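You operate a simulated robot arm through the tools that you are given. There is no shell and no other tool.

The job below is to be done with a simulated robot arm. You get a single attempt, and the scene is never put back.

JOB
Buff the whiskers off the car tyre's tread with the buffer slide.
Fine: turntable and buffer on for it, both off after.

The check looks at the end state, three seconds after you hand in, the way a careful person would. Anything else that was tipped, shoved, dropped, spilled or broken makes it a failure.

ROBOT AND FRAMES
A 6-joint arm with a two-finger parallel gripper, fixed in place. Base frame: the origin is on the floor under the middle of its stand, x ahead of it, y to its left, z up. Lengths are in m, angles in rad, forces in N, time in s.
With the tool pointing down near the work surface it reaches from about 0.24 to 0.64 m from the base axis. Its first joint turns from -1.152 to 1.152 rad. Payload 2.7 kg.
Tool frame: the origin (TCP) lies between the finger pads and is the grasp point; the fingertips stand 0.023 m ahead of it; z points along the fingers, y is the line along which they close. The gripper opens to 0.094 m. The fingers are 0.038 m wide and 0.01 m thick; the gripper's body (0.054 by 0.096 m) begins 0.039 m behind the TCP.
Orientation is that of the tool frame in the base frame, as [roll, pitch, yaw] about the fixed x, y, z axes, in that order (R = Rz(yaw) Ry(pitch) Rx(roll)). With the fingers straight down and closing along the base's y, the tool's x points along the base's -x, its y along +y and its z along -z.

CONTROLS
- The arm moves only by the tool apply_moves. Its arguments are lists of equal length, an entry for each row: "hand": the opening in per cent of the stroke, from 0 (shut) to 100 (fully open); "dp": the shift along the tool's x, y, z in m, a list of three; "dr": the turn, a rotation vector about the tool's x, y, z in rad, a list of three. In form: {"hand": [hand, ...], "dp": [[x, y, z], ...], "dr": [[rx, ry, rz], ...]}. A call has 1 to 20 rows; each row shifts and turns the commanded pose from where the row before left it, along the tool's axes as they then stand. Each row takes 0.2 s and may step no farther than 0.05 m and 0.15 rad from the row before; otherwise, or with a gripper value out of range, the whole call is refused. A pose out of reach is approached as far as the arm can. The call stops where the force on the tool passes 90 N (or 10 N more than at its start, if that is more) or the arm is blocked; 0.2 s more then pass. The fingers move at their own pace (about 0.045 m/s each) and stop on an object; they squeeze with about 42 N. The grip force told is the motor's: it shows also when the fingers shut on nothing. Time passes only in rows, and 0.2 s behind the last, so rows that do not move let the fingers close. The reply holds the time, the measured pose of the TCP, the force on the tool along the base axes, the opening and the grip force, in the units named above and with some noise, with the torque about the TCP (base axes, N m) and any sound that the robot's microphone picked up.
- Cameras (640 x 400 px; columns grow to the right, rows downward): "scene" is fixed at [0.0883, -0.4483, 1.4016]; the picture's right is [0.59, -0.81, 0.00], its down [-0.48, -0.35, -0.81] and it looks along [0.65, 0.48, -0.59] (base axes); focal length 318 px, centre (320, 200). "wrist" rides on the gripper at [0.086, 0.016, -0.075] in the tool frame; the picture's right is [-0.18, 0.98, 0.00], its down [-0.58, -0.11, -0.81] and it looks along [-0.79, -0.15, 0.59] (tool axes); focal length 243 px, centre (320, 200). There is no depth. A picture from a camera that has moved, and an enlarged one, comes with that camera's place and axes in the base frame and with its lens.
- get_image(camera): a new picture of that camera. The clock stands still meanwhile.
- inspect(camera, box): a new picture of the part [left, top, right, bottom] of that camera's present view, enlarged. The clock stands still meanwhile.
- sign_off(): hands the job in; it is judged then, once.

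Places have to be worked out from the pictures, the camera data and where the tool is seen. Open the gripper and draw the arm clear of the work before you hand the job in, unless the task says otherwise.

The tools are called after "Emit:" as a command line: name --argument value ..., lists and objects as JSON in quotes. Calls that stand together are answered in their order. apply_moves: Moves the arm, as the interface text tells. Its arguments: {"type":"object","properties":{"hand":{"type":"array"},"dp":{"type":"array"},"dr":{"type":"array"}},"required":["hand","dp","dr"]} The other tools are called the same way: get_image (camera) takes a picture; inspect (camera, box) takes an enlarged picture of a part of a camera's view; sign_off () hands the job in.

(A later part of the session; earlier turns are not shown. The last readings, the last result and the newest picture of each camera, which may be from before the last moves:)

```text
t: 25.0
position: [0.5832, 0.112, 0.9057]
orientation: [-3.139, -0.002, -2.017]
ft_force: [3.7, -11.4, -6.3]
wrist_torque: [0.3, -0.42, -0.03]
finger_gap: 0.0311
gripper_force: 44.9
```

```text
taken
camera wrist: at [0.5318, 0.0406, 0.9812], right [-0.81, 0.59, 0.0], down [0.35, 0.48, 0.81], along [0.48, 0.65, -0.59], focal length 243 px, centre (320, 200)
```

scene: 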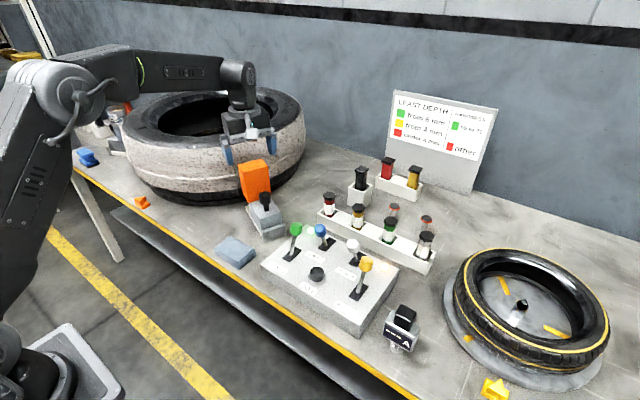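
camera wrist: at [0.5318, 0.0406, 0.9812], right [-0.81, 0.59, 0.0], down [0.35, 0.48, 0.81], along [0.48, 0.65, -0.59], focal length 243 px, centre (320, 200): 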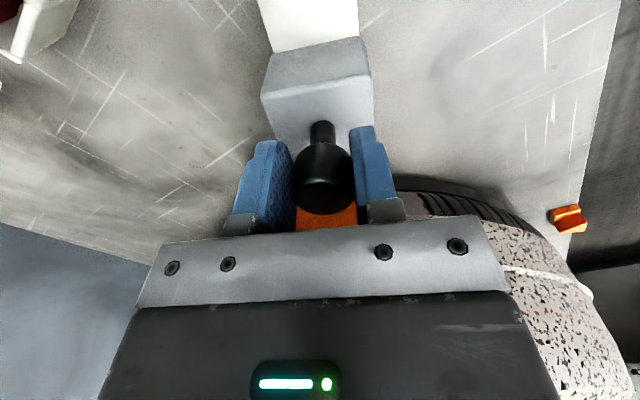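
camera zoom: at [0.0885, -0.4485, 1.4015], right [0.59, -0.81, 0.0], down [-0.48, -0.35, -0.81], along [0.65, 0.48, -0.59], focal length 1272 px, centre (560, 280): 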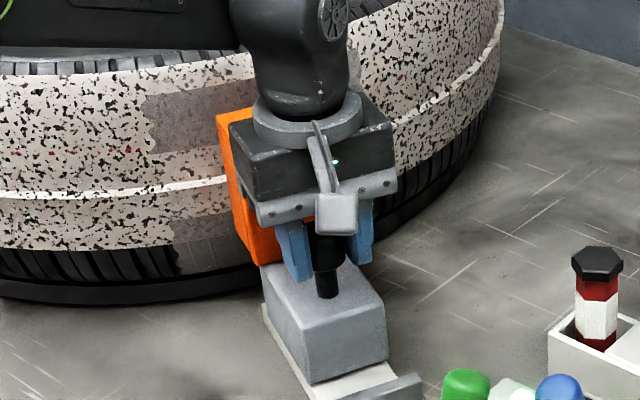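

Contact: a dark buffed patch is appearing left of the guard as the tyre turns, with about 9 N against the slide. I look closer at the quality of the patch.

Emit:
inspect --camera "scene" --box '[230, 145, 280, 205]'

Emit:
apply_moves --hand '[0]' --dp '[[0, 0, 0]]' --dr '[[0, 0, 0]]'

Emit:
inspect --camera "scene" --box '[200, 125, 290, 215]'

```text
6.67 times, centred on (255, 175) of scene
camera zoom: at [0.0885, -0.4485, 1.4015], right [0.59, -0.81, 0.0], down [-0.48, -0.35, -0.81], along [0.65, 0.48, -0.59], focal length 2121 px, centre (753, 367)
```

zoom: 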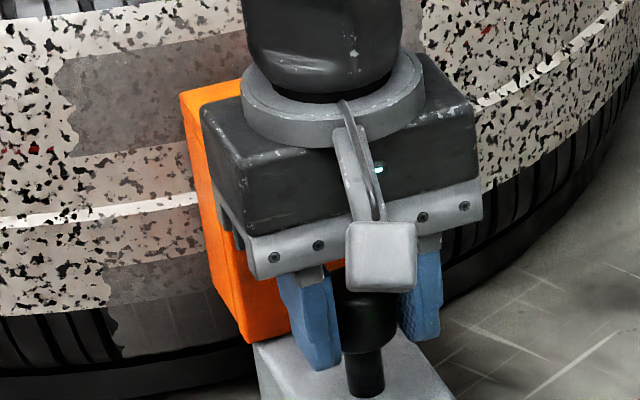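

```text
t: 25.4
position: [0.585, 0.1113, 0.9065]
orientation: [-3.14, -0.003, -2.018]
ft_force: [9.1, -12.4, -12.9]
wrist_torque: [-0.18, -0.29, -0.27]
finger_gap: 0.0316
gripper_force: 44.9
```

```text
4.44 times, centred on (245, 170) of scene
camera zoom: at [0.0888, -0.4486, 1.4015], right [0.59, -0.81, 0.0], down [-0.48, -0.35, -0.81], along [0.65, 0.48, -0.59], focal length 1414 px, centre (653, 333)
```

zoom: 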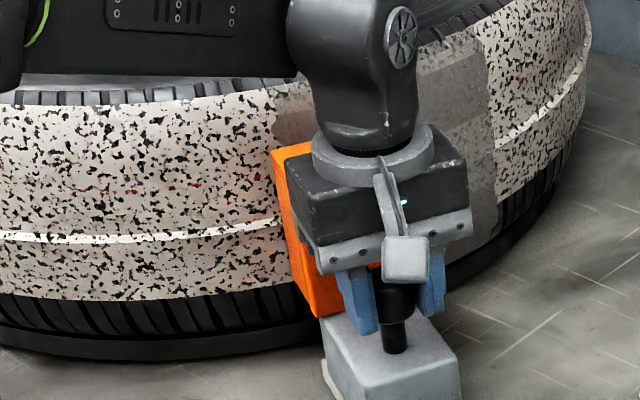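

The buffed patch is moving to the right of the guard as the tyre turns. I let short times pass and watch how it progresses at this pressure.

Emit:
apply_moves --hand '[0]' --dp '[[0, 0, 0]]' --dr '[[0, 0, 0]]'

Emit:
inspect --camera "scene" --box '[120, 80, 320, 215]'

Emit:
get_image --camera "wrist"

```text
t: 25.8
position: [0.5847, 0.1118, 0.9069]
orientation: [-3.14, -0.001, -2.016]
ft_force: [13.2, -15.0, -17.7]
wrist_torque: [-0.55, -0.18, -0.39]
finger_gap: 0.0312
gripper_force: 44.8
```

```text
2.96 times, centred on (220, 148) of scene
camera zoom: at [0.089, -0.4486, 1.4014], right [0.59, -0.81, 0.0], down [-0.48, -0.35, -0.81], along [0.65, 0.48, -0.59], focal length 943 px, centre (616, 356)
```

zoom: 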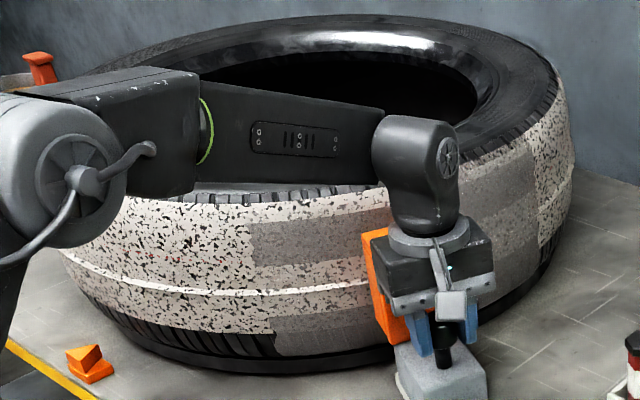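

```text
taken
camera wrist: at [0.532, 0.0408, 0.9813], right [-0.81, 0.59, 0.0], down [0.35, 0.48, 0.81], along [0.48, 0.65, -0.59], focal length 243 px, centre (320, 200)
```

wrist: 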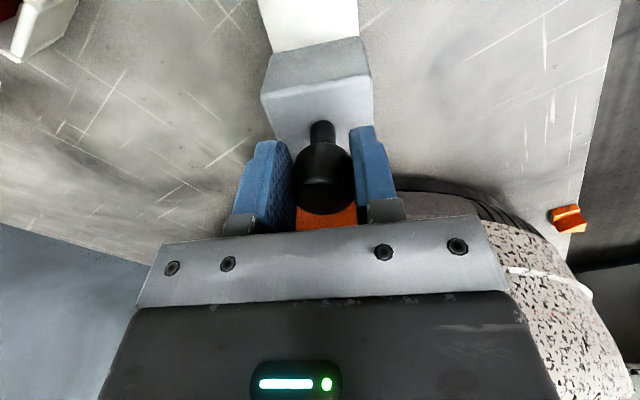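

The buffed zone now extends to both sides of the guard and grows. I keep holding contact and watch more.

Emit:
apply_moves --hand '[0]' --dp '[[0, -0.001, 0]]' --dr '[[0, 0, 0]]'

Emit:
inspect --camera "scene" --box '[120, 80, 320, 215]'

Emit:
apply_moves --hand '[0]' --dp '[[0, 0, 0]]' --dr '[[0, 0, 0]]'

Emit:
inspect --camera "scene" --box '[120, 80, 320, 215]'

```text
t: 26.2
position: [0.5832, 0.1117, 0.9068]
orientation: [3.141, -0.003, -2.016]
ft_force: [9.9, -13.4, -19.6]
wrist_torque: [-0.49, -0.11, -0.26]
finger_gap: 0.0312
gripper_force: 45.0
```

```text
2.96 times, centred on (220, 148) of scene
camera zoom: at [0.0889, -0.4485, 1.4015], right [0.59, -0.81, 0.0], down [-0.48, -0.35, -0.81], along [0.65, 0.48, -0.59], focal length 943 px, centre (616, 356)
```

zoom: 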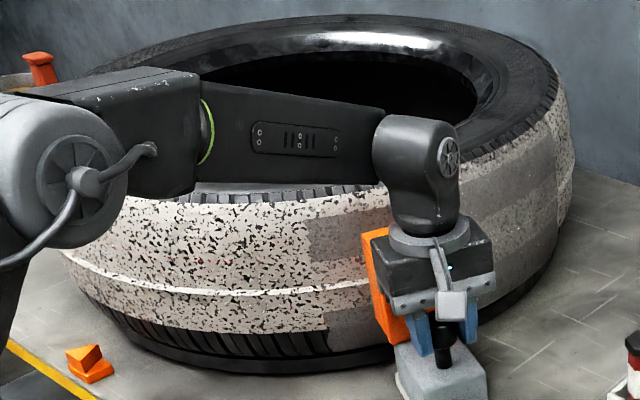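

```text
t: 26.6
position: [0.5835, 0.1118, 0.9073]
orientation: [-3.141, -0.001, -2.016]
ft_force: [8.2, -13.5, -20.0]
wrist_torque: [-0.44, 0.0, -0.17]
finger_gap: 0.0314
gripper_force: 45.2
```

```text
2.96 times, centred on (220, 148) of scene
camera zoom: at [0.0889, -0.4485, 1.4015], right [0.59, -0.81, 0.0], down [-0.48, -0.35, -0.81], along [0.65, 0.48, -0.59], focal length 943 px, centre (616, 356)
```

zoom: 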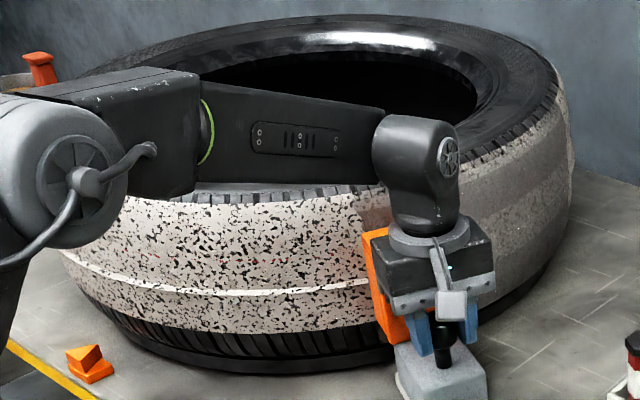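

The tyre turns rightward at roughly one revolution per ~15 s, and buffed sectors come out at the right. I zoom on the finished part to see whether the middle band is fully cleaned at this pressure.

Emit:
inspect --camera "scene" --box '[255, 110, 320, 200]'

Emit:
apply_moves --hand '[0]' --dp '[[-0.001, 0, -0.001]]' --dr '[[0, 0, 0]]'

Emit:
inspect --camera "scene" --box '[180, 100, 320, 215]'

```text
4.44 times, centred on (288, 155) of scene
camera zoom: at [0.0889, -0.4485, 1.4015], right [0.59, -0.81, 0.0], down [-0.48, -0.35, -0.81], along [0.65, 0.48, -0.59], focal length 1414 px, centre (464, 400)
```

zoom: 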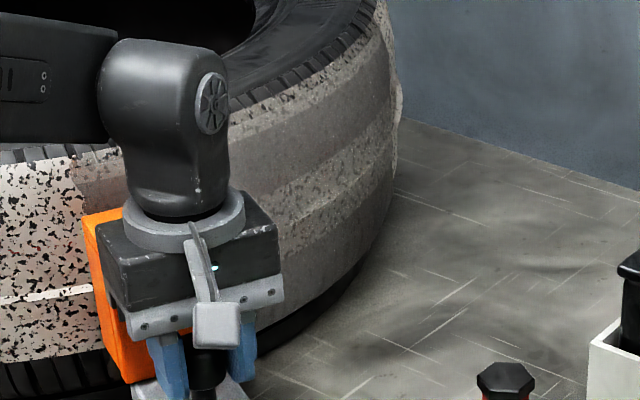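

```text
t: 27.0
position: [0.5837, 0.1126, 0.9067]
orientation: [3.139, -0.001, -2.017]
ft_force: [7.8, -11.6, -22.9]
wrist_torque: [-0.35, -0.06, -0.18]
finger_gap: 0.0316
gripper_force: 45.3
```

```text
3.48 times, centred on (250, 158) of scene
camera zoom: at [0.0889, -0.4485, 1.4015], right [0.59, -0.81, 0.0], down [-0.48, -0.35, -0.81], along [0.65, 0.48, -0.59], focal length 1106 px, centre (564, 348)
```

zoom: 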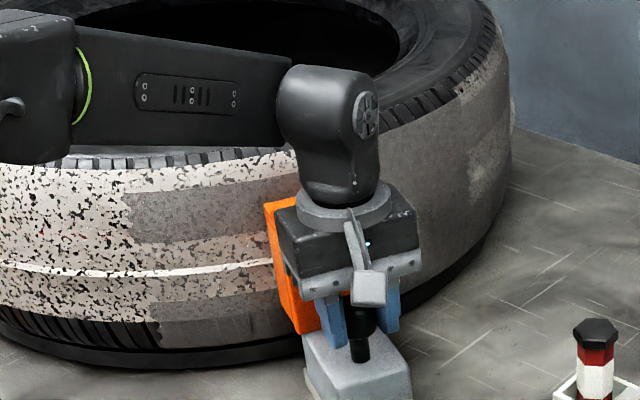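

New sectors emerge clean at this light pressure (~7 N). I hold the contact, relieve the vertical preload a little, and let the tyre go on turning.

Emit:
apply_moves --hand '[0, 0, 0, 0, 0, 0, 0, 0, 0, 0]' --dp '[[0, 0, 0.0015], [0, 0, 0], [0, 0, 0], [0, 0, 0], [0, 0, 0], [0, 0, 0], [0, 0, 0], [0, 0, 0], [0, 0, 0], [0, 0, 0]]' --dr '[[0, 0, 0], [0, 0, 0], [0, 0, 0], [0, 0, 0], [0, 0, 0], [0, 0, 0], [0, 0, 0], [0, 0, 0], [0, 0, 0], [0, 0, 0]]'

Emit:
inspect --camera "scene" --box '[120, 80, 320, 215]'

Emit:
inspect --camera "scene" --box '[255, 110, 320, 200]'

```text
t: 29.2
position: [0.5841, 0.1127, 0.9069]
orientation: [-3.14, 0.0, -2.014]
ft_force: [-7.7, -6.9, -2.8]
wrist_torque: [-0.02, 0.05, 0.06]
finger_gap: 0.0312
gripper_force: 45.0
```

```text
2.96 times, centred on (220, 148) of scene
camera zoom: at [0.0882, -0.4484, 1.4015], right [0.59, -0.81, 0.0], down [-0.48, -0.35, -0.81], along [0.65, 0.48, -0.59], focal length 943 px, centre (616, 356)
```

zoom: 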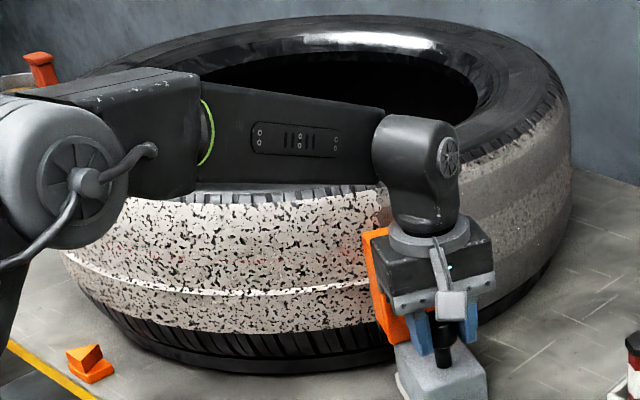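

```text
4.44 times, centred on (288, 155) of scene
camera zoom: at [0.0882, -0.4484, 1.4015], right [0.59, -0.81, 0.0], down [-0.48, -0.35, -0.81], along [0.65, 0.48, -0.59], focal length 1414 px, centre (464, 400)
```

zoom: 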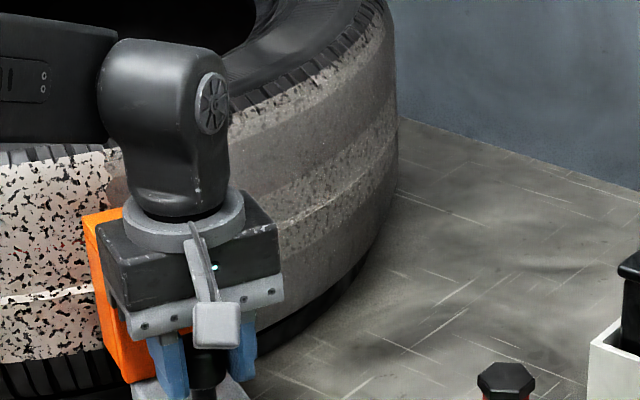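

Fresh sectors come out mostly clean with a faint residue in the middle band and at the upper edge, so it will need further passes. I hold on for most of a revolution.

Emit:
apply_moves --hand '[0, 0, 0, 0, 0, 0, 0, 0, 0, 0, 0, 0, 0, 0, 0, 0, 0, 0, 0, 0]' --dp '[[-0.001, 0.0005, 0], [0, 0, 0], [0, 0, 0], [0, 0, 0], [0, 0, 0], [0, 0, 0], [0, 0, 0], [0, 0, 0], [0, 0, 0], [0, 0, 0], [0, 0, 0], [0, 0, 0], [0, 0, 0], [0, 0, 0], [0, 0, 0], [0, 0, 0], [0, 0, 0], [0, 0, 0], [0, 0, 0], [0, 0, 0]]' --dr '[[0, 0, 0], [0, 0, 0], [0, 0, 0], [0, 0, 0], [0, 0, 0], [0, 0, 0], [0, 0, 0], [0, 0, 0], [0, 0, 0], [0, 0, 0], [0, 0, 0], [0, 0, 0], [0, 0, 0], [0, 0, 0], [0, 0, 0], [0, 0, 0], [0, 0, 0], [0, 0, 0], [0, 0, 0], [0, 0, 0]]'

Emit:
inspect --camera "scene" --box '[120, 80, 320, 215]'

Emit:
inspect --camera "scene" --box '[255, 110, 320, 200]'

```text
t: 33.4
position: [0.5847, 0.1141, 0.9069]
orientation: [3.142, -0.001, -2.016]
ft_force: [-11.1, -16.6, -3.9]
wrist_torque: [-0.51, 0.31, -0.01]
finger_gap: 0.0314
gripper_force: 45.1
```

```text
2.96 times, centred on (220, 148) of scene
camera zoom: at [0.0881, -0.4487, 1.4015], right [0.59, -0.81, 0.0], down [-0.48, -0.35, -0.81], along [0.65, 0.48, -0.59], focal length 943 px, centre (616, 356)
```

zoom: 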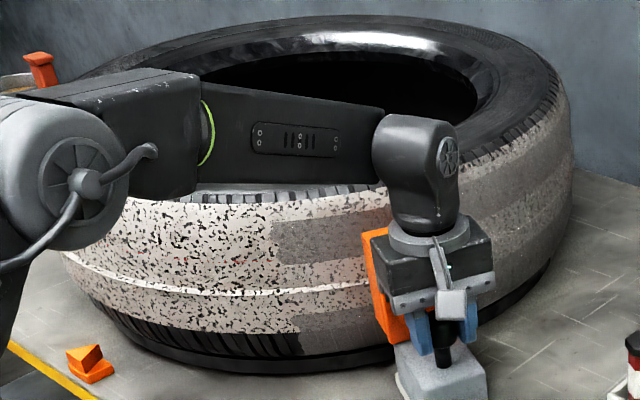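

```text
4.44 times, centred on (288, 155) of scene
camera zoom: at [0.0881, -0.4487, 1.4015], right [0.59, -0.81, 0.0], down [-0.48, -0.35, -0.81], along [0.65, 0.48, -0.59], focal length 1414 px, centre (464, 400)
```

zoom: 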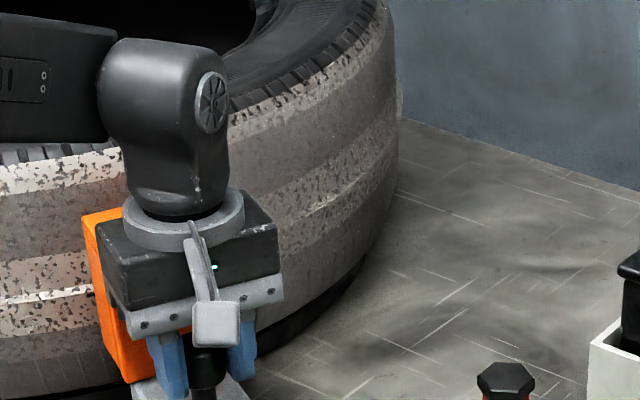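

Force is about 20 N on the slide now; sectors continue to be buffed. I keep holding to finish the revolution.

Emit:
apply_moves --hand '[0, 0, 0, 0, 0, 0, 0, 0, 0, 0, 0, 0, 0, 0, 0, 0, 0, 0, 0, 0]' --dp '[[0, 0, 0], [0, 0, 0], [0, 0, 0], [0, 0, 0], [0, 0, 0], [0, 0, 0], [0, 0, 0], [0, 0, 0], [0, 0, 0], [0, 0, 0], [0, 0, 0], [0, 0, 0], [0, 0, 0], [0, 0, 0], [0, 0, 0], [0, 0, 0], [0, 0, 0], [0, 0, 0], [0, 0, 0], [0, 0, 0]]' --dr '[[0, 0, 0], [0, 0, 0], [0, 0, 0], [0, 0, 0], [0, 0, 0], [0, 0, 0], [0, 0, 0], [0, 0, 0], [0, 0, 0], [0, 0, 0], [0, 0, 0], [0, 0, 0], [0, 0, 0], [0, 0, 0], [0, 0, 0], [0, 0, 0], [0, 0, 0], [0, 0, 0], [0, 0, 0], [0, 0, 0]]'

Emit:
inspect --camera "scene" --box '[120, 80, 320, 215]'

Emit:
inspect --camera "scene" --box '[255, 110, 320, 200]'

```text
t: 37.6
position: [0.5841, 0.113, 0.9074]
orientation: [3.141, -0.003, -2.015]
ft_force: [-9.9, -17.0, -4.0]
wrist_torque: [-0.42, 0.22, 0.03]
finger_gap: 0.0313
gripper_force: 45.4
```

```text
2.96 times, centred on (220, 148) of scene
camera zoom: at [0.0881, -0.4487, 1.4015], right [0.59, -0.81, 0.0], down [-0.48, -0.35, -0.81], along [0.65, 0.48, -0.59], focal length 943 px, centre (616, 356)
```

zoom: 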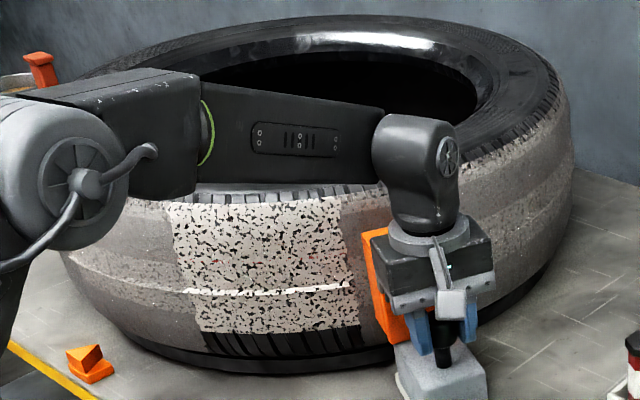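

```text
4.44 times, centred on (288, 155) of scene
camera zoom: at [0.0881, -0.4487, 1.4015], right [0.59, -0.81, 0.0], down [-0.48, -0.35, -0.81], along [0.65, 0.48, -0.59], focal length 1414 px, centre (464, 400)
```

zoom: 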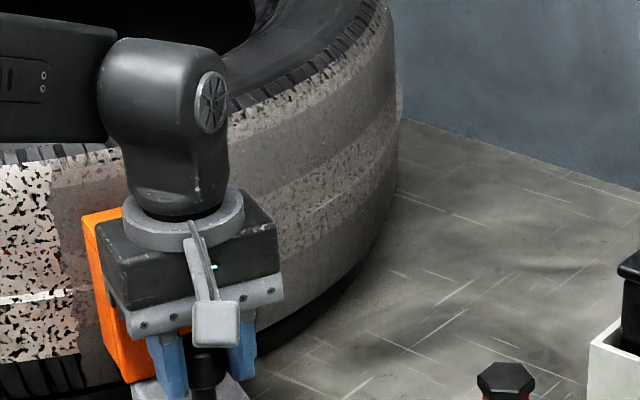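

Nearly one full revolution is done; only one sector is untouched. I continue for the second pass, which should take off the faint residue.

Emit:
apply_moves --hand '[0, 0, 0, 0, 0, 0, 0, 0, 0, 0, 0, 0, 0, 0, 0]' --dp '[[0, 0, 0], [0, 0, 0], [0, 0, 0], [0, 0, 0], [0, 0, 0], [0, 0, 0], [0, 0, 0], [0, 0, 0], [0, 0, 0], [0, 0, 0], [0, 0, 0], [0, 0, 0], [0, 0, 0], [0, 0, 0], [0, 0, 0]]' --dr '[[0, 0, 0], [0, 0, 0], [0, 0, 0], [0, 0, 0], [0, 0, 0], [0, 0, 0], [0, 0, 0], [0, 0, 0], [0, 0, 0], [0, 0, 0], [0, 0, 0], [0, 0, 0], [0, 0, 0], [0, 0, 0], [0, 0, 0]]'

Emit:
inspect --camera "scene" --box '[120, 80, 320, 215]'

Emit:
inspect --camera "scene" --box '[255, 110, 320, 200]'

```text
t: 40.8
position: [0.5847, 0.1136, 0.9073]
orientation: [-3.14, -0.002, -2.016]
ft_force: [-9.6, -14.7, -3.8]
wrist_torque: [-0.41, 0.25, 0.03]
finger_gap: 0.0311
gripper_force: 44.7
```

```text
2.96 times, centred on (220, 148) of scene
camera zoom: at [0.0881, -0.4486, 1.4015], right [0.59, -0.81, 0.0], down [-0.48, -0.35, -0.81], along [0.65, 0.48, -0.59], focal length 943 px, centre (616, 356)
```

zoom: 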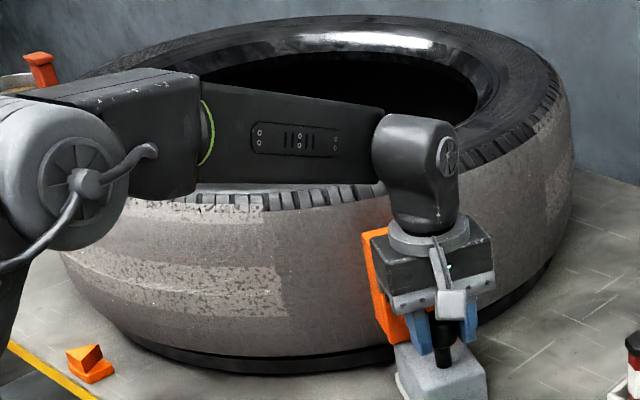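

```text
4.44 times, centred on (288, 155) of scene
camera zoom: at [0.0881, -0.4486, 1.4015], right [0.59, -0.81, 0.0], down [-0.48, -0.35, -0.81], along [0.65, 0.48, -0.59], focal length 1414 px, centre (464, 400)
```

zoom: 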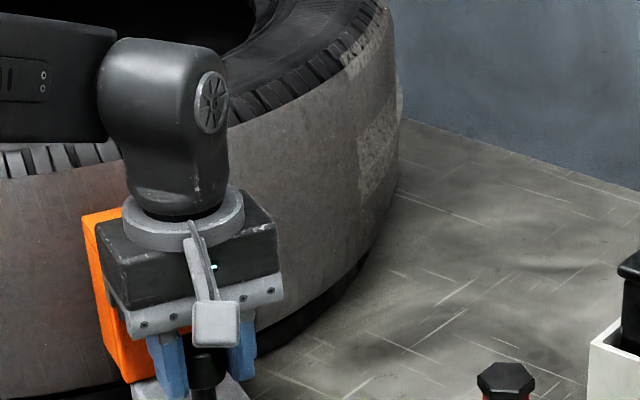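

The second pass removes the residue completely, including the upper edge. I hold through the rest of the second revolution.

Emit:
apply_moves --hand '[0, 0, 0, 0, 0, 0, 0, 0, 0, 0, 0, 0, 0, 0, 0, 0, 0, 0, 0, 0]' --dp '[[0, 0, 0], [0, 0, 0], [0, 0, 0], [0, 0, 0], [0, 0, 0], [0, 0, 0], [0, 0, 0], [0, 0, 0], [0, 0, 0], [0, 0, 0], [0, 0, 0], [0, 0, 0], [0, 0, 0], [0, 0, 0], [0, 0, 0], [0, 0, 0], [0, 0, 0], [0, 0, 0], [0, 0, 0], [0, 0, 0]]' --dr '[[0, 0, 0], [0, 0, 0], [0, 0, 0], [0, 0, 0], [0, 0, 0], [0, 0, 0], [0, 0, 0], [0, 0, 0], [0, 0, 0], [0, 0, 0], [0, 0, 0], [0, 0, 0], [0, 0, 0], [0, 0, 0], [0, 0, 0], [0, 0, 0], [0, 0, 0], [0, 0, 0], [0, 0, 0], [0, 0, 0]]'

Emit:
inspect --camera "scene" --box '[120, 80, 320, 215]'

Emit:
inspect --camera "scene" --box '[255, 110, 320, 200]'

```text
t: 45.0
position: [0.5852, 0.1143, 0.9074]
orientation: [-3.14, -0.001, -2.015]
ft_force: [-10.0, -12.3, -3.6]
wrist_torque: [-0.23, 0.2, 0.0]
finger_gap: 0.0311
gripper_force: 45.0
```

```text
2.96 times, centred on (220, 148) of scene
camera zoom: at [0.0881, -0.4486, 1.4015], right [0.59, -0.81, 0.0], down [-0.48, -0.35, -0.81], along [0.65, 0.48, -0.59], focal length 943 px, centre (616, 356)
```

zoom: 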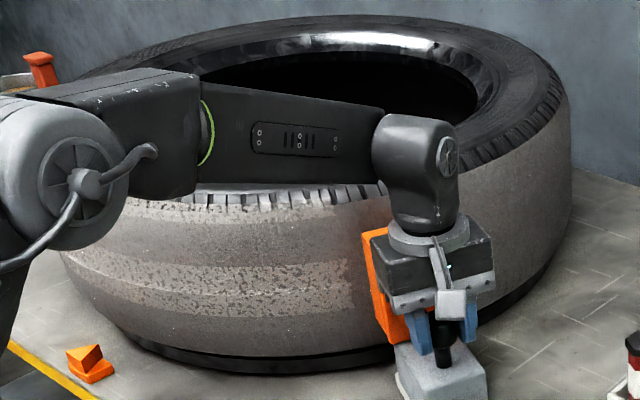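

```text
4.44 times, centred on (288, 155) of scene
camera zoom: at [0.0881, -0.4486, 1.4015], right [0.59, -0.81, 0.0], down [-0.48, -0.35, -0.81], along [0.65, 0.48, -0.59], focal length 1414 px, centre (464, 400)
```

zoom: 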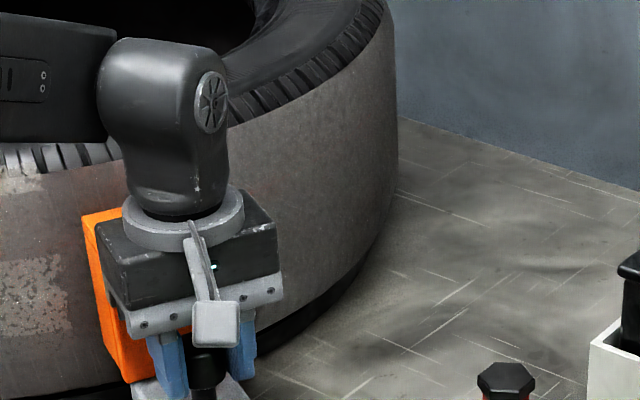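

The second pass leaves the right side clean. I zoom in on the finished tread to be sure that it is only buffed, not dug into.

Emit:
inspect --camera "scene" --box '[265, 115, 310, 185]'

Emit:
inspect --camera "scene" --box '[140, 135, 245, 210]'

Emit:
inspect --camera "wrist" --box '[380, 170, 640, 400]'

```text
5.71 times, centred on (288, 150) of scene
camera zoom: at [0.0881, -0.4486, 1.4015], right [0.59, -0.81, 0.0], down [-0.48, -0.35, -0.81], along [0.65, 0.48, -0.59], focal length 1818 px, centre (506, 486)
```

zoom: 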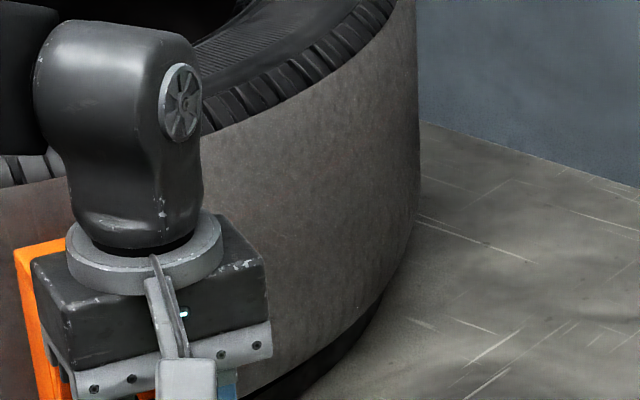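

```text
5.33 times, centred on (192, 172) of scene
camera zoom: at [0.0881, -0.4486, 1.4015], right [0.59, -0.81, 0.0], down [-0.48, -0.35, -0.81], along [0.65, 0.48, -0.59], focal length 1697 px, centre (1000, 347)
```

zoom: 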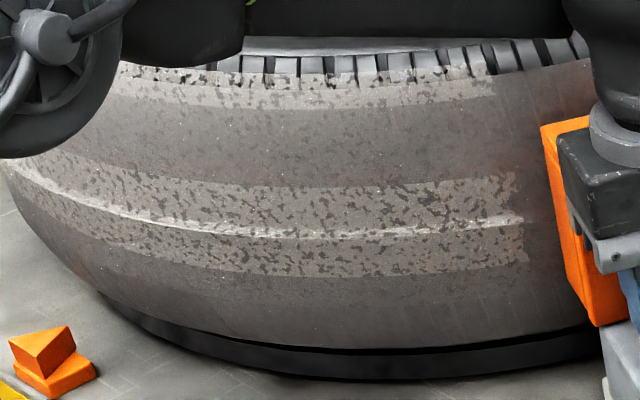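

```text
1.74 times, centred on (510, 285) of wrist
camera zoom: at [0.5331, 0.0426, 0.9814], right [-0.81, 0.59, 0.0], down [0.35, 0.48, 0.81], along [0.48, 0.65, -0.59], focal length 422 px, centre (-10, 52)
```

zoom: 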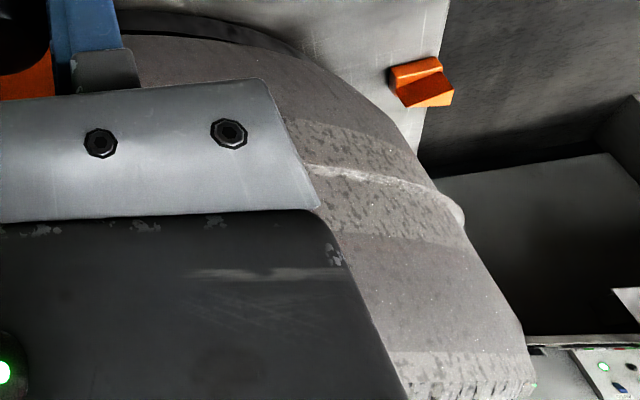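

The finished tread is uniformly smooth and clean, with residue only on sectors that haven't had the second pass yet. One turn takes about 14.5 s, so I hold about 9 s more.

Emit:
apply_moves --hand '[0, 0, 0, 0, 0, 0, 0, 0, 0, 0, 0, 0, 0, 0, 0, 0, 0, 0, 0, 0]' --dp '[[0, 0, 0], [0, 0, 0], [0, 0, 0], [0, 0, 0], [0, 0, 0], [0, 0, 0], [0, 0, 0], [0, 0, 0], [0, 0, 0], [0, 0, 0], [0, 0, 0], [0, 0, 0], [0, 0, 0], [0, 0, 0], [0, 0, 0], [0, 0, 0], [0, 0, 0], [0, 0, 0], [0, 0, 0], [0, 0, 0]]' --dr '[[0, 0, 0], [0, 0, 0], [0, 0, 0], [0, 0, 0], [0, 0, 0], [0, 0, 0], [0, 0, 0], [0, 0, 0], [0, 0, 0], [0, 0, 0], [0, 0, 0], [0, 0, 0], [0, 0, 0], [0, 0, 0], [0, 0, 0], [0, 0, 0], [0, 0, 0], [0, 0, 0], [0, 0, 0], [0, 0, 0]]'

Emit:
inspect --camera "scene" --box '[120, 80, 320, 215]'

```text
t: 49.2
position: [0.5857, 0.1144, 0.9061]
orientation: [-3.14, -0.001, -2.016]
ft_force: [-8.3, -8.8, -1.1]
wrist_torque: [-0.22, 0.2, 0.02]
finger_gap: 0.0311
gripper_force: 44.7
```

```text
2.96 times, centred on (220, 148) of scene
camera zoom: at [0.0881, -0.4485, 1.4015], right [0.59, -0.81, 0.0], down [-0.48, -0.35, -0.81], along [0.65, 0.48, -0.59], focal length 943 px, centre (616, 356)
```

zoom: 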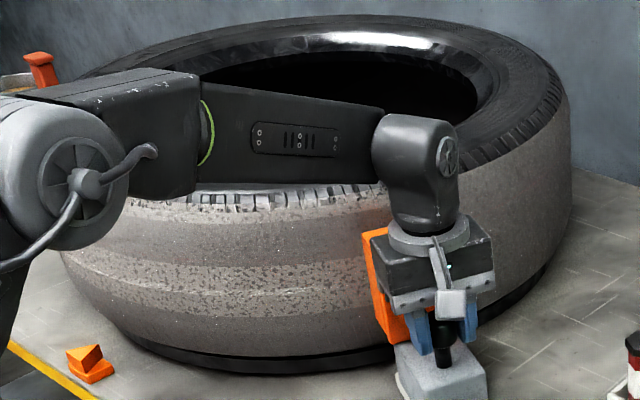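

The sectors after the second pass are clean; the contact force has dropped to about 11 N as the whiskers go, so I add half a millimetre and go on.

Emit:
apply_moves --hand '[0, 0, 0, 0, 0, 0, 0, 0, 0, 0, 0, 0, 0, 0, 0, 0, 0, 0, 0, 0]' --dp '[[-0.0007, 0, 0], [0, 0, 0], [0, 0, 0], [0, 0, 0], [0, 0, 0], [0, 0, 0], [0, 0, 0], [0, 0, 0], [0, 0, 0], [0, 0, 0], [0, 0, 0], [0, 0, 0], [0, 0, 0], [0, 0, 0], [0, 0, 0], [0, 0, 0], [0, 0, 0], [0, 0, 0], [0, 0, 0], [0, 0, 0]]' --dr '[[0, 0, 0], [0, 0, 0], [0, 0, 0], [0, 0, 0], [0, 0, 0], [0, 0, 0], [0, 0, 0], [0, 0, 0], [0, 0, 0], [0, 0, 0], [0, 0, 0], [0, 0, 0], [0, 0, 0], [0, 0, 0], [0, 0, 0], [0, 0, 0], [0, 0, 0], [0, 0, 0], [0, 0, 0], [0, 0, 0]]'

Emit:
inspect --camera "scene" --box '[120, 80, 320, 215]'

Emit:
inspect --camera "scene" --box '[265, 115, 310, 185]'

```text
t: 53.4
position: [0.5839, 0.114, 0.9068]
orientation: [-3.141, -0.001, -2.015]
ft_force: [-5.3, -16.0, -2.2]
wrist_torque: [-0.45, 0.14, -0.05]
finger_gap: 0.0312
gripper_force: 44.3
```

```text
2.96 times, centred on (220, 148) of scene
camera zoom: at [0.0882, -0.4487, 1.4015], right [0.59, -0.81, 0.0], down [-0.48, -0.35, -0.81], along [0.65, 0.48, -0.59], focal length 943 px, centre (616, 356)
```

zoom: 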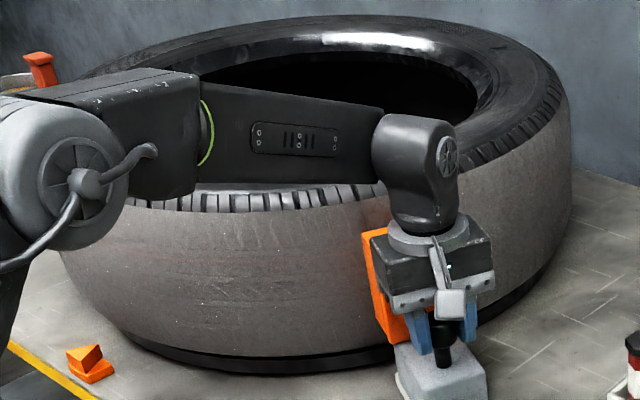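

```text
5.71 times, centred on (288, 150) of scene
camera zoom: at [0.0882, -0.4487, 1.4015], right [0.59, -0.81, 0.0], down [-0.48, -0.35, -0.81], along [0.65, 0.48, -0.59], focal length 1818 px, centre (506, 486)
```

zoom: 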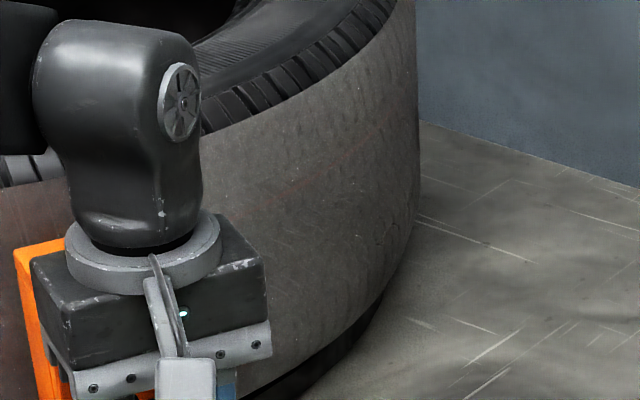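

The visible tread is clean and the second pass is just about complete. I hold 0.6 s more, then draw the slide back to its rest the way it came.

Emit:
apply_moves --hand '[0, 0, 0, 0, 0, 0, 0, 0, 0, 0, 0]' --dp '[[0, 0, 0], [0, 0, 0], [0, 0, 0], [0.005, 0, 0], [0.005, -0.0003, 0], [0.006, -0.0003, 0], [0.006, -0.0003, 0], [0.006, -0.0003, 0], [0.006, -0.0003, 0], [0.003, 0, 0], [0, 0, 0]]' --dr '[[0, 0, 0], [0, 0, 0], [0, 0, 0], [0, 0, 0], [0, 0, 0], [0, 0, 0], [0, 0, 0], [0, 0, 0], [0, 0, 0], [0, 0, 0], [0, 0, 0]]'

Emit:
get_image --camera "wrist"

Emit:
inspect --camera "scene" --box '[120, 80, 320, 240]'

```text
t: 55.8
position: [0.5694, 0.0819, 0.9072]
orientation: [-3.139, 0.0, -2.017]
ft_force: [-4.6, 0.3, 4.1]
wrist_torque: [1.08, -0.37, 0.05]
finger_gap: 0.0307
gripper_force: 45.2
```

```text
taken
camera wrist: at [0.5179, 0.0102, 0.9814], right [-0.81, 0.59, 0.0], down [0.35, 0.48, 0.81], along [0.48, 0.65, -0.59], focal length 243 px, centre (320, 200)
```

wrist: 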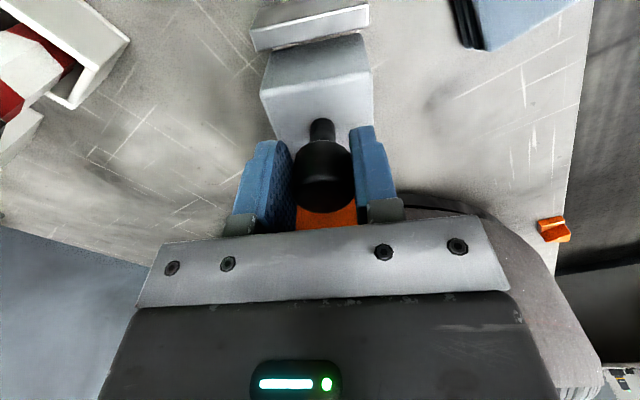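

```text
2.50 times, centred on (220, 160) of scene
camera zoom: at [0.0881, -0.4483, 1.4016], right [0.59, -0.81, 0.0], down [-0.48, -0.35, -0.81], along [0.65, 0.48, -0.59], focal length 795 px, centre (570, 300)
```

zoom: 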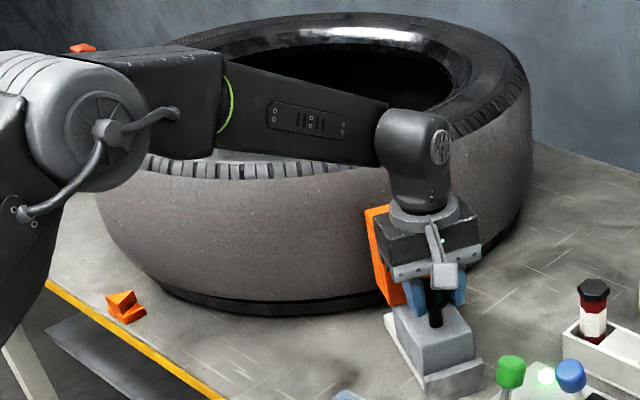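

The slide is back to within a few mm of its stop. I draw it the last 3 mm, then watch the tread go by to verify all sectors.

Emit:
apply_moves --hand '[0, 0, 0, 0, 0, 0, 0, 0]' --dp '[[0.0015, 0, 0], [0.0015, 0, 0], [0, 0, 0], [0, 0, 0], [0, 0, 0], [0, 0, 0], [0, 0, 0], [0, 0, 0]]' --dr '[[0, 0, 0], [0, 0, 0], [0, 0, 0], [0, 0, 0], [0, 0, 0], [0, 0, 0], [0, 0, 0], [0, 0, 0]]'

Emit:
inspect --camera "scene" --box '[120, 80, 320, 240]'

Emit:
apply_moves --hand '[0, 0, 0, 0, 0, 0, 0, 0, 0, 0, 0, 0, 0, 0]' --dp '[[0, 0, 0], [0, 0, 0], [0, 0, 0], [0, 0, 0], [0, 0, 0], [0, 0, 0], [0, 0, 0], [0, 0, 0], [0, 0, 0], [0, 0, 0], [0, 0, 0], [0, 0, 0], [0, 0, 0], [0, 0, 0]]' --dr '[[0, 0, 0], [0, 0, 0], [0, 0, 0], [0, 0, 0], [0, 0, 0], [0, 0, 0], [0, 0, 0], [0, 0, 0], [0, 0, 0], [0, 0, 0], [0, 0, 0], [0, 0, 0], [0, 0, 0], [0, 0, 0]]'

Emit:
inspect --camera "scene" --box '[120, 80, 320, 240]'

Emit:
apply_moves --hand '[0, 0, 0, 0, 0, 0, 0, 0, 0, 0, 0, 0, 0, 0]' --dp '[[0, 0, 0], [0, 0, 0], [0, 0, 0], [0, 0, 0], [0, 0, 0], [0, 0, 0], [0, 0, 0], [0, 0, 0], [0, 0, 0], [0, 0, 0], [0, 0, 0], [0, 0, 0], [0, 0, 0], [0, 0, 0]]' --dr '[[0, 0, 0], [0, 0, 0], [0, 0, 0], [0, 0, 0], [0, 0, 0], [0, 0, 0], [0, 0, 0], [0, 0, 0], [0, 0, 0], [0, 0, 0], [0, 0, 0], [0, 0, 0], [0, 0, 0], [0, 0, 0]]'

Emit:
inspect --camera "scene" --box '[120, 80, 320, 240]'

Emit:
apply_moves --hand '[0, 0, 0, 0, 0, 0, 0, 0, 0, 0, 0, 0, 0, 0]' --dp '[[0, 0, 0], [0, 0, 0], [0, 0, 0], [0, 0, 0], [0, 0, 0], [0, 0, 0], [0, 0, 0], [0, 0, 0], [0, 0, 0], [0, 0, 0], [0, 0, 0], [0, 0, 0], [0, 0, 0], [0, 0, 0]]' --dr '[[0, 0, 0], [0, 0, 0], [0, 0, 0], [0, 0, 0], [0, 0, 0], [0, 0, 0], [0, 0, 0], [0, 0, 0], [0, 0, 0], [0, 0, 0], [0, 0, 0], [0, 0, 0], [0, 0, 0], [0, 0, 0]]'

Emit:
inspect --camera "scene" --box '[120, 80, 320, 240]'

```text
t: 57.6
position: [0.5691, 0.0785, 0.9073]
orientation: [-3.138, 0.002, -2.017]
ft_force: [13.8, 16.7, -8.4]
wrist_torque: [0.33, -0.26, 0.02]
finger_gap: 0.0312
gripper_force: 44.8
```

```text
2.50 times, centred on (220, 160) of scene
camera zoom: at [0.0888, -0.4479, 1.4017], right [0.59, -0.81, 0.0], down [-0.48, -0.35, -0.81], along [0.65, 0.48, -0.59], focal length 795 px, centre (570, 300)
```

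zoom: 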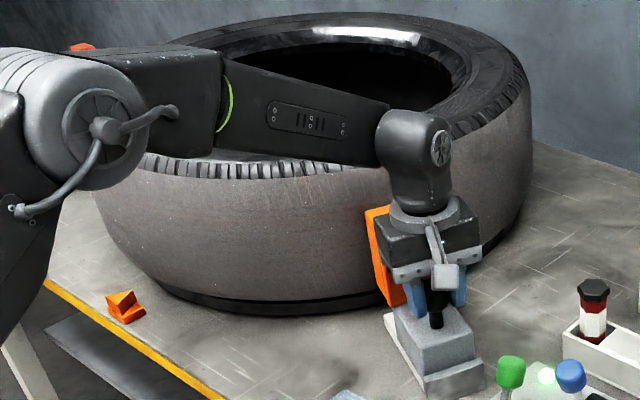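

```text
t: 60.6
position: [0.5678, 0.08, 0.907]
orientation: [-3.139, -0.001, -2.015]
ft_force: [11.4, 18.3, -9.5]
wrist_torque: [0.37, -0.26, -0.01]
finger_gap: 0.0311
gripper_force: 45.2
```

```text
2.50 times, centred on (220, 160) of scene
camera zoom: at [0.0888, -0.4478, 1.4017], right [0.59, -0.81, 0.0], down [-0.48, -0.35, -0.81], along [0.65, 0.48, -0.59], focal length 795 px, centre (570, 300)
```

zoom: 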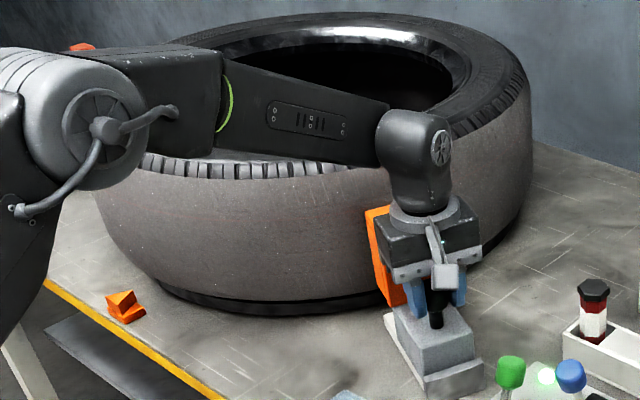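

```text
t: 63.6
position: [0.5693, 0.0785, 0.9071]
orientation: [-3.139, 0.001, -2.017]
ft_force: [10.9, 17.5, -8.1]
wrist_torque: [0.37, -0.2, -0.04]
finger_gap: 0.0314
gripper_force: 44.5
```

```text
2.50 times, centred on (220, 160) of scene
camera zoom: at [0.0887, -0.4478, 1.4017], right [0.59, -0.81, 0.0], down [-0.48, -0.35, -0.81], along [0.65, 0.48, -0.59], focal length 795 px, centre (570, 300)
```

zoom: 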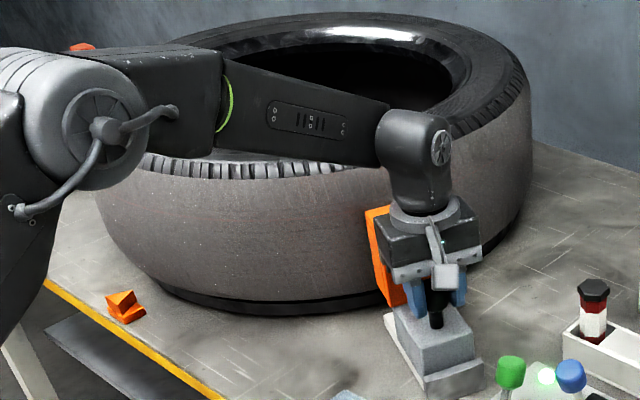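

```text
t: 66.6
position: [0.5695, 0.0785, 0.908]
orientation: [-3.14, -0.001, -2.017]
ft_force: [9.7, 16.9, -6.1]
wrist_torque: [0.38, -0.22, -0.05]
finger_gap: 0.0312
gripper_force: 45.2
```

```text
2.50 times, centred on (220, 160) of scene
camera zoom: at [0.0887, -0.4478, 1.4017], right [0.59, -0.81, 0.0], down [-0.48, -0.35, -0.81], along [0.65, 0.48, -0.59], focal length 795 px, centre (570, 300)
```

zoom: 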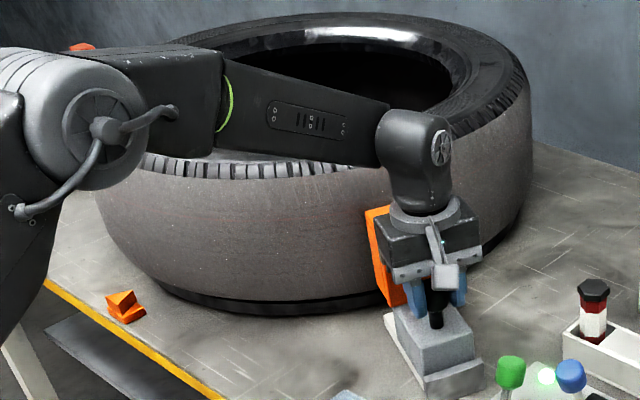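

Over a full turn all passing sectors look clean. I inspect the surface finely once for leftover nibs, then release the knob.

Emit:
inspect --camera "scene" --box '[150, 140, 245, 205]'

Emit:
inspect --camera "scene" --box '[270, 110, 320, 180]'

Emit:
apply_moves --hand '[0, 0, 100, 100, 100, 100, 100, 100]' --dp '[[-0.0015, -0.0005, 0], [0, 0, 0], [0, 0, 0], [0, 0, 0], [0, 0, 0], [0, 0, 0], [0, 0, 0], [0, 0, 0]]' --dr '[[0, 0, 0], [0, 0, 0], [0, 0, 0], [0, 0, 0], [0, 0, 0], [0, 0, 0], [0, 0, 0], [0, 0, 0]]'

Emit:
get_image --camera "wrist"

```text
6.15 times, centred on (198, 172) of scene
camera zoom: at [0.0887, -0.4478, 1.4017], right [0.59, -0.81, 0.0], down [-0.48, -0.35, -0.81], along [0.65, 0.48, -0.59], focal length 1958 px, centre (1074, 369)
```

zoom: 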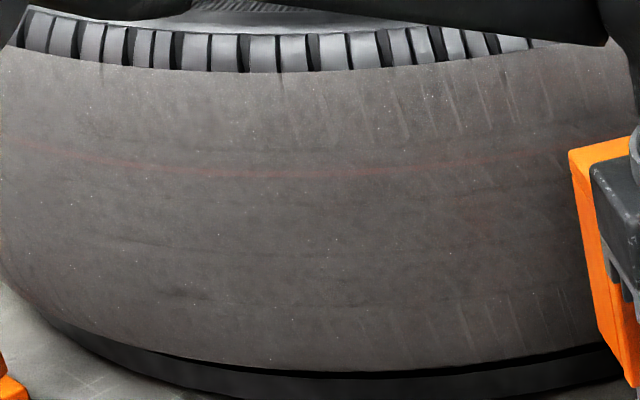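

```text
5.71 times, centred on (295, 145) of scene
camera zoom: at [0.0887, -0.4478, 1.4017], right [0.59, -0.81, 0.0], down [-0.48, -0.35, -0.81], along [0.65, 0.48, -0.59], focal length 1818 px, centre (463, 514)
```

zoom: 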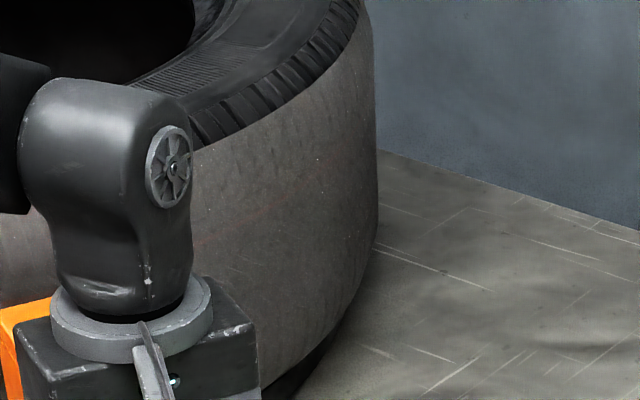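

```text
t: 68.4
position: [0.5693, 0.0793, 0.9088]
orientation: [-3.139, 0.002, -2.016]
ft_force: [-0.4, -1.3, -1.4]
wrist_torque: [0.03, -0.01, 0.01]
finger_gap: 0.094
gripper_force: 0.0
```

```text
taken
camera wrist: at [0.5177, 0.0085, 0.982], right [-0.81, 0.59, 0.0], down [0.35, 0.48, 0.81], along [0.48, 0.65, -0.59], focal length 243 px, centre (320, 200)
```

wrist: 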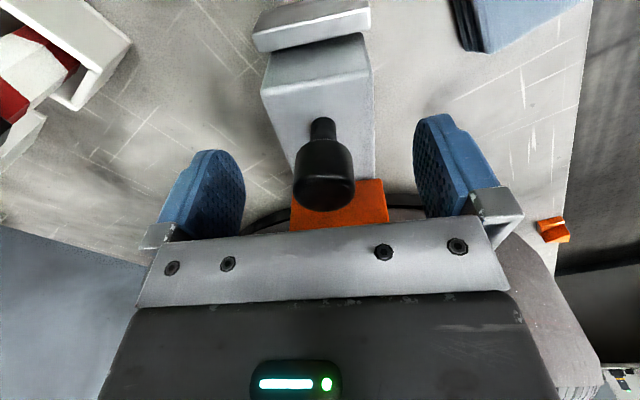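

The tread is smooth and clean (just its thin red stripe shows), and the slide is released at its stop. I rise, close the fingers, turn the gripper back, and move to the far side of the TABLE lever.

Emit:
apply_moves --hand '[100, 100, 100, 0, 0, 0, 0, 0, 0, 0, 0, 0, 0, 0, 0]' --dp '[[0, 0, -0.045], [0, 0, -0.05], [0, 0, -0.05], [0, 0, 0], [0, 0, 0], [0, 0, 0], [0, 0, 0], [0, 0, 0], [0, 0, 0], [0, 0, 0], [0, 0, 0], [0, -0.048, 0], [0, -0.048, 0], [0, -0.048, 0], [0, 0, 0]]' --dr '[[0, 0, 0], [0, 0, 0], [0, 0, 0], [0, 0, 0.15], [0, 0, 0.15], [0, 0, 0.15], [0, 0, 0.15], [0, 0, 0.15], [0, 0, 0.15], [0, 0, 0.15], [0, 0, 0.076], [0, 0, 0], [0, 0, 0], [0, 0, 0], [0, 0, 0]]'

Emit:
get_image --camera "wrist"

Emit:
get_image --camera "scene"

Emit:
inspect --camera "scene" --box '[240, 170, 420, 330]'

```text
t: 71.6
position: [0.5691, -0.0655, 1.0537]
orientation: [3.141, 0.004, -3.139]
ft_force: [0.2, 0.4, 0.5]
wrist_torque: [-0.03, 0.02, -0.04]
finger_gap: 0.0
gripper_force: 42.0
```

```text
taken
camera wrist: at [0.483, -0.0502, 1.1275], right [0.18, 0.98, 0.0], down [0.58, -0.11, 0.81], along [0.79, -0.15, -0.59], focal length 243 px, centre (320, 200)
```

wrist: 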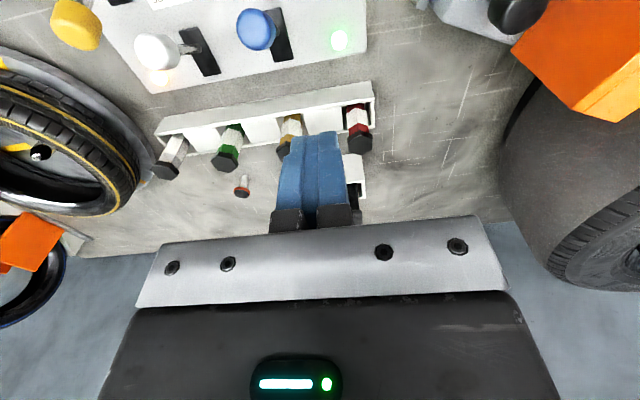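

```text
taken
```

scene: 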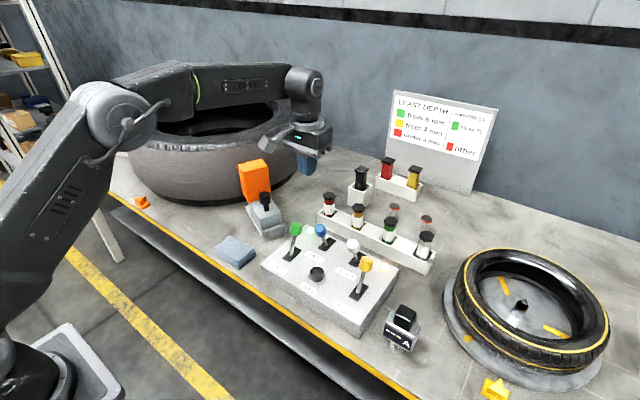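

```text
2.50 times, centred on (330, 250) of scene
camera zoom: at [0.0883, -0.4483, 1.4016], right [0.59, -0.81, 0.0], down [-0.48, -0.35, -0.81], along [0.65, 0.48, -0.59], focal length 795 px, centre (295, 75)
```

zoom: 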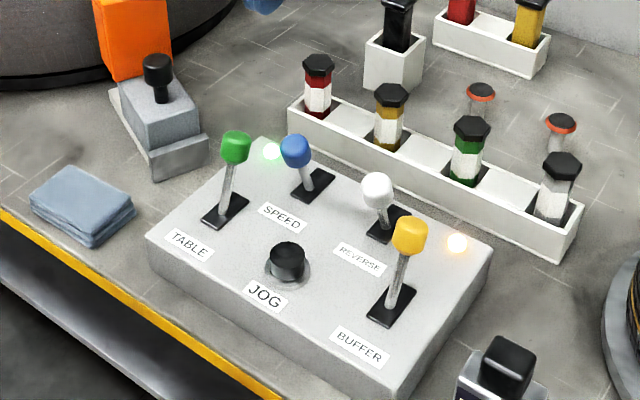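

Both lamps are still lit; the TABLE knob now stands near [0.515,-0.065,0.90]. I descend on its far side and draw it back toward the robot.

Emit:
apply_moves --hand '[0, 0, 0, 0, 0]' --dp '[[0, 0, 0.045], [0, 0, 0.045], [0, 0, 0.035], [0, 0, 0.0155], [0, 0, 0]]' --dr '[[0, 0, 0], [0, 0, 0], [0, 0, 0], [0, 0, 0], [0, 0, 0]]'

Emit:
inspect --camera "scene" --box '[240, 170, 420, 330]'

Emit:
get_image --camera "wrist"

```text
t: 72.8
position: [0.5694, -0.0645, 0.9112]
orientation: [-3.14, 0.002, -3.14]
ft_force: [0.8, -0.1, -0.1]
wrist_torque: [-0.01, 0.03, 0.01]
finger_gap: 0.0
gripper_force: 42.3
```

```text
2.50 times, centred on (330, 250) of scene
camera zoom: at [0.0883, -0.4483, 1.4016], right [0.59, -0.81, 0.0], down [-0.48, -0.35, -0.81], along [0.65, 0.48, -0.59], focal length 795 px, centre (295, 75)
```

zoom: 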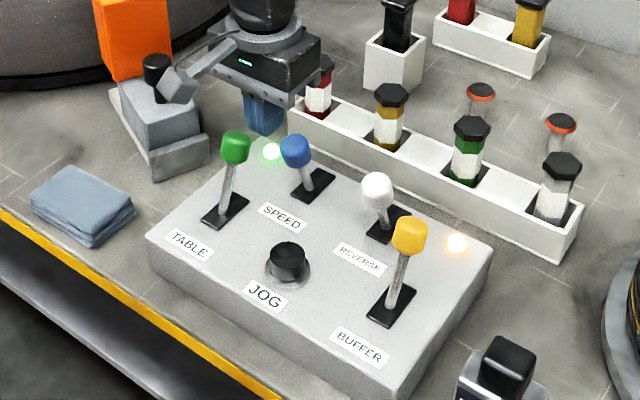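

```text
taken
camera wrist: at [0.4837, -0.0474, 0.9854], right [0.18, 0.98, 0.0], down [0.58, -0.11, 0.81], along [0.79, -0.15, -0.59], focal length 243 px, centre (320, 200)
```

wrist: 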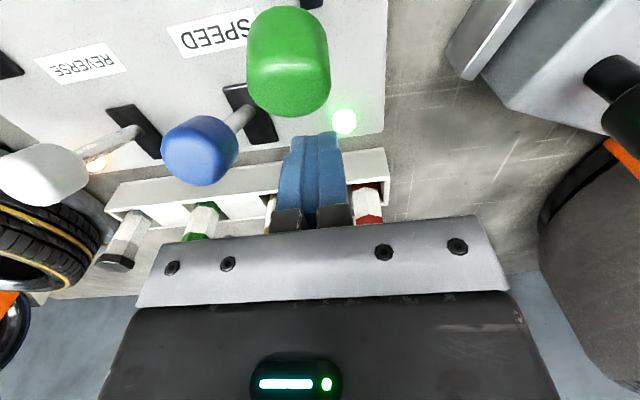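

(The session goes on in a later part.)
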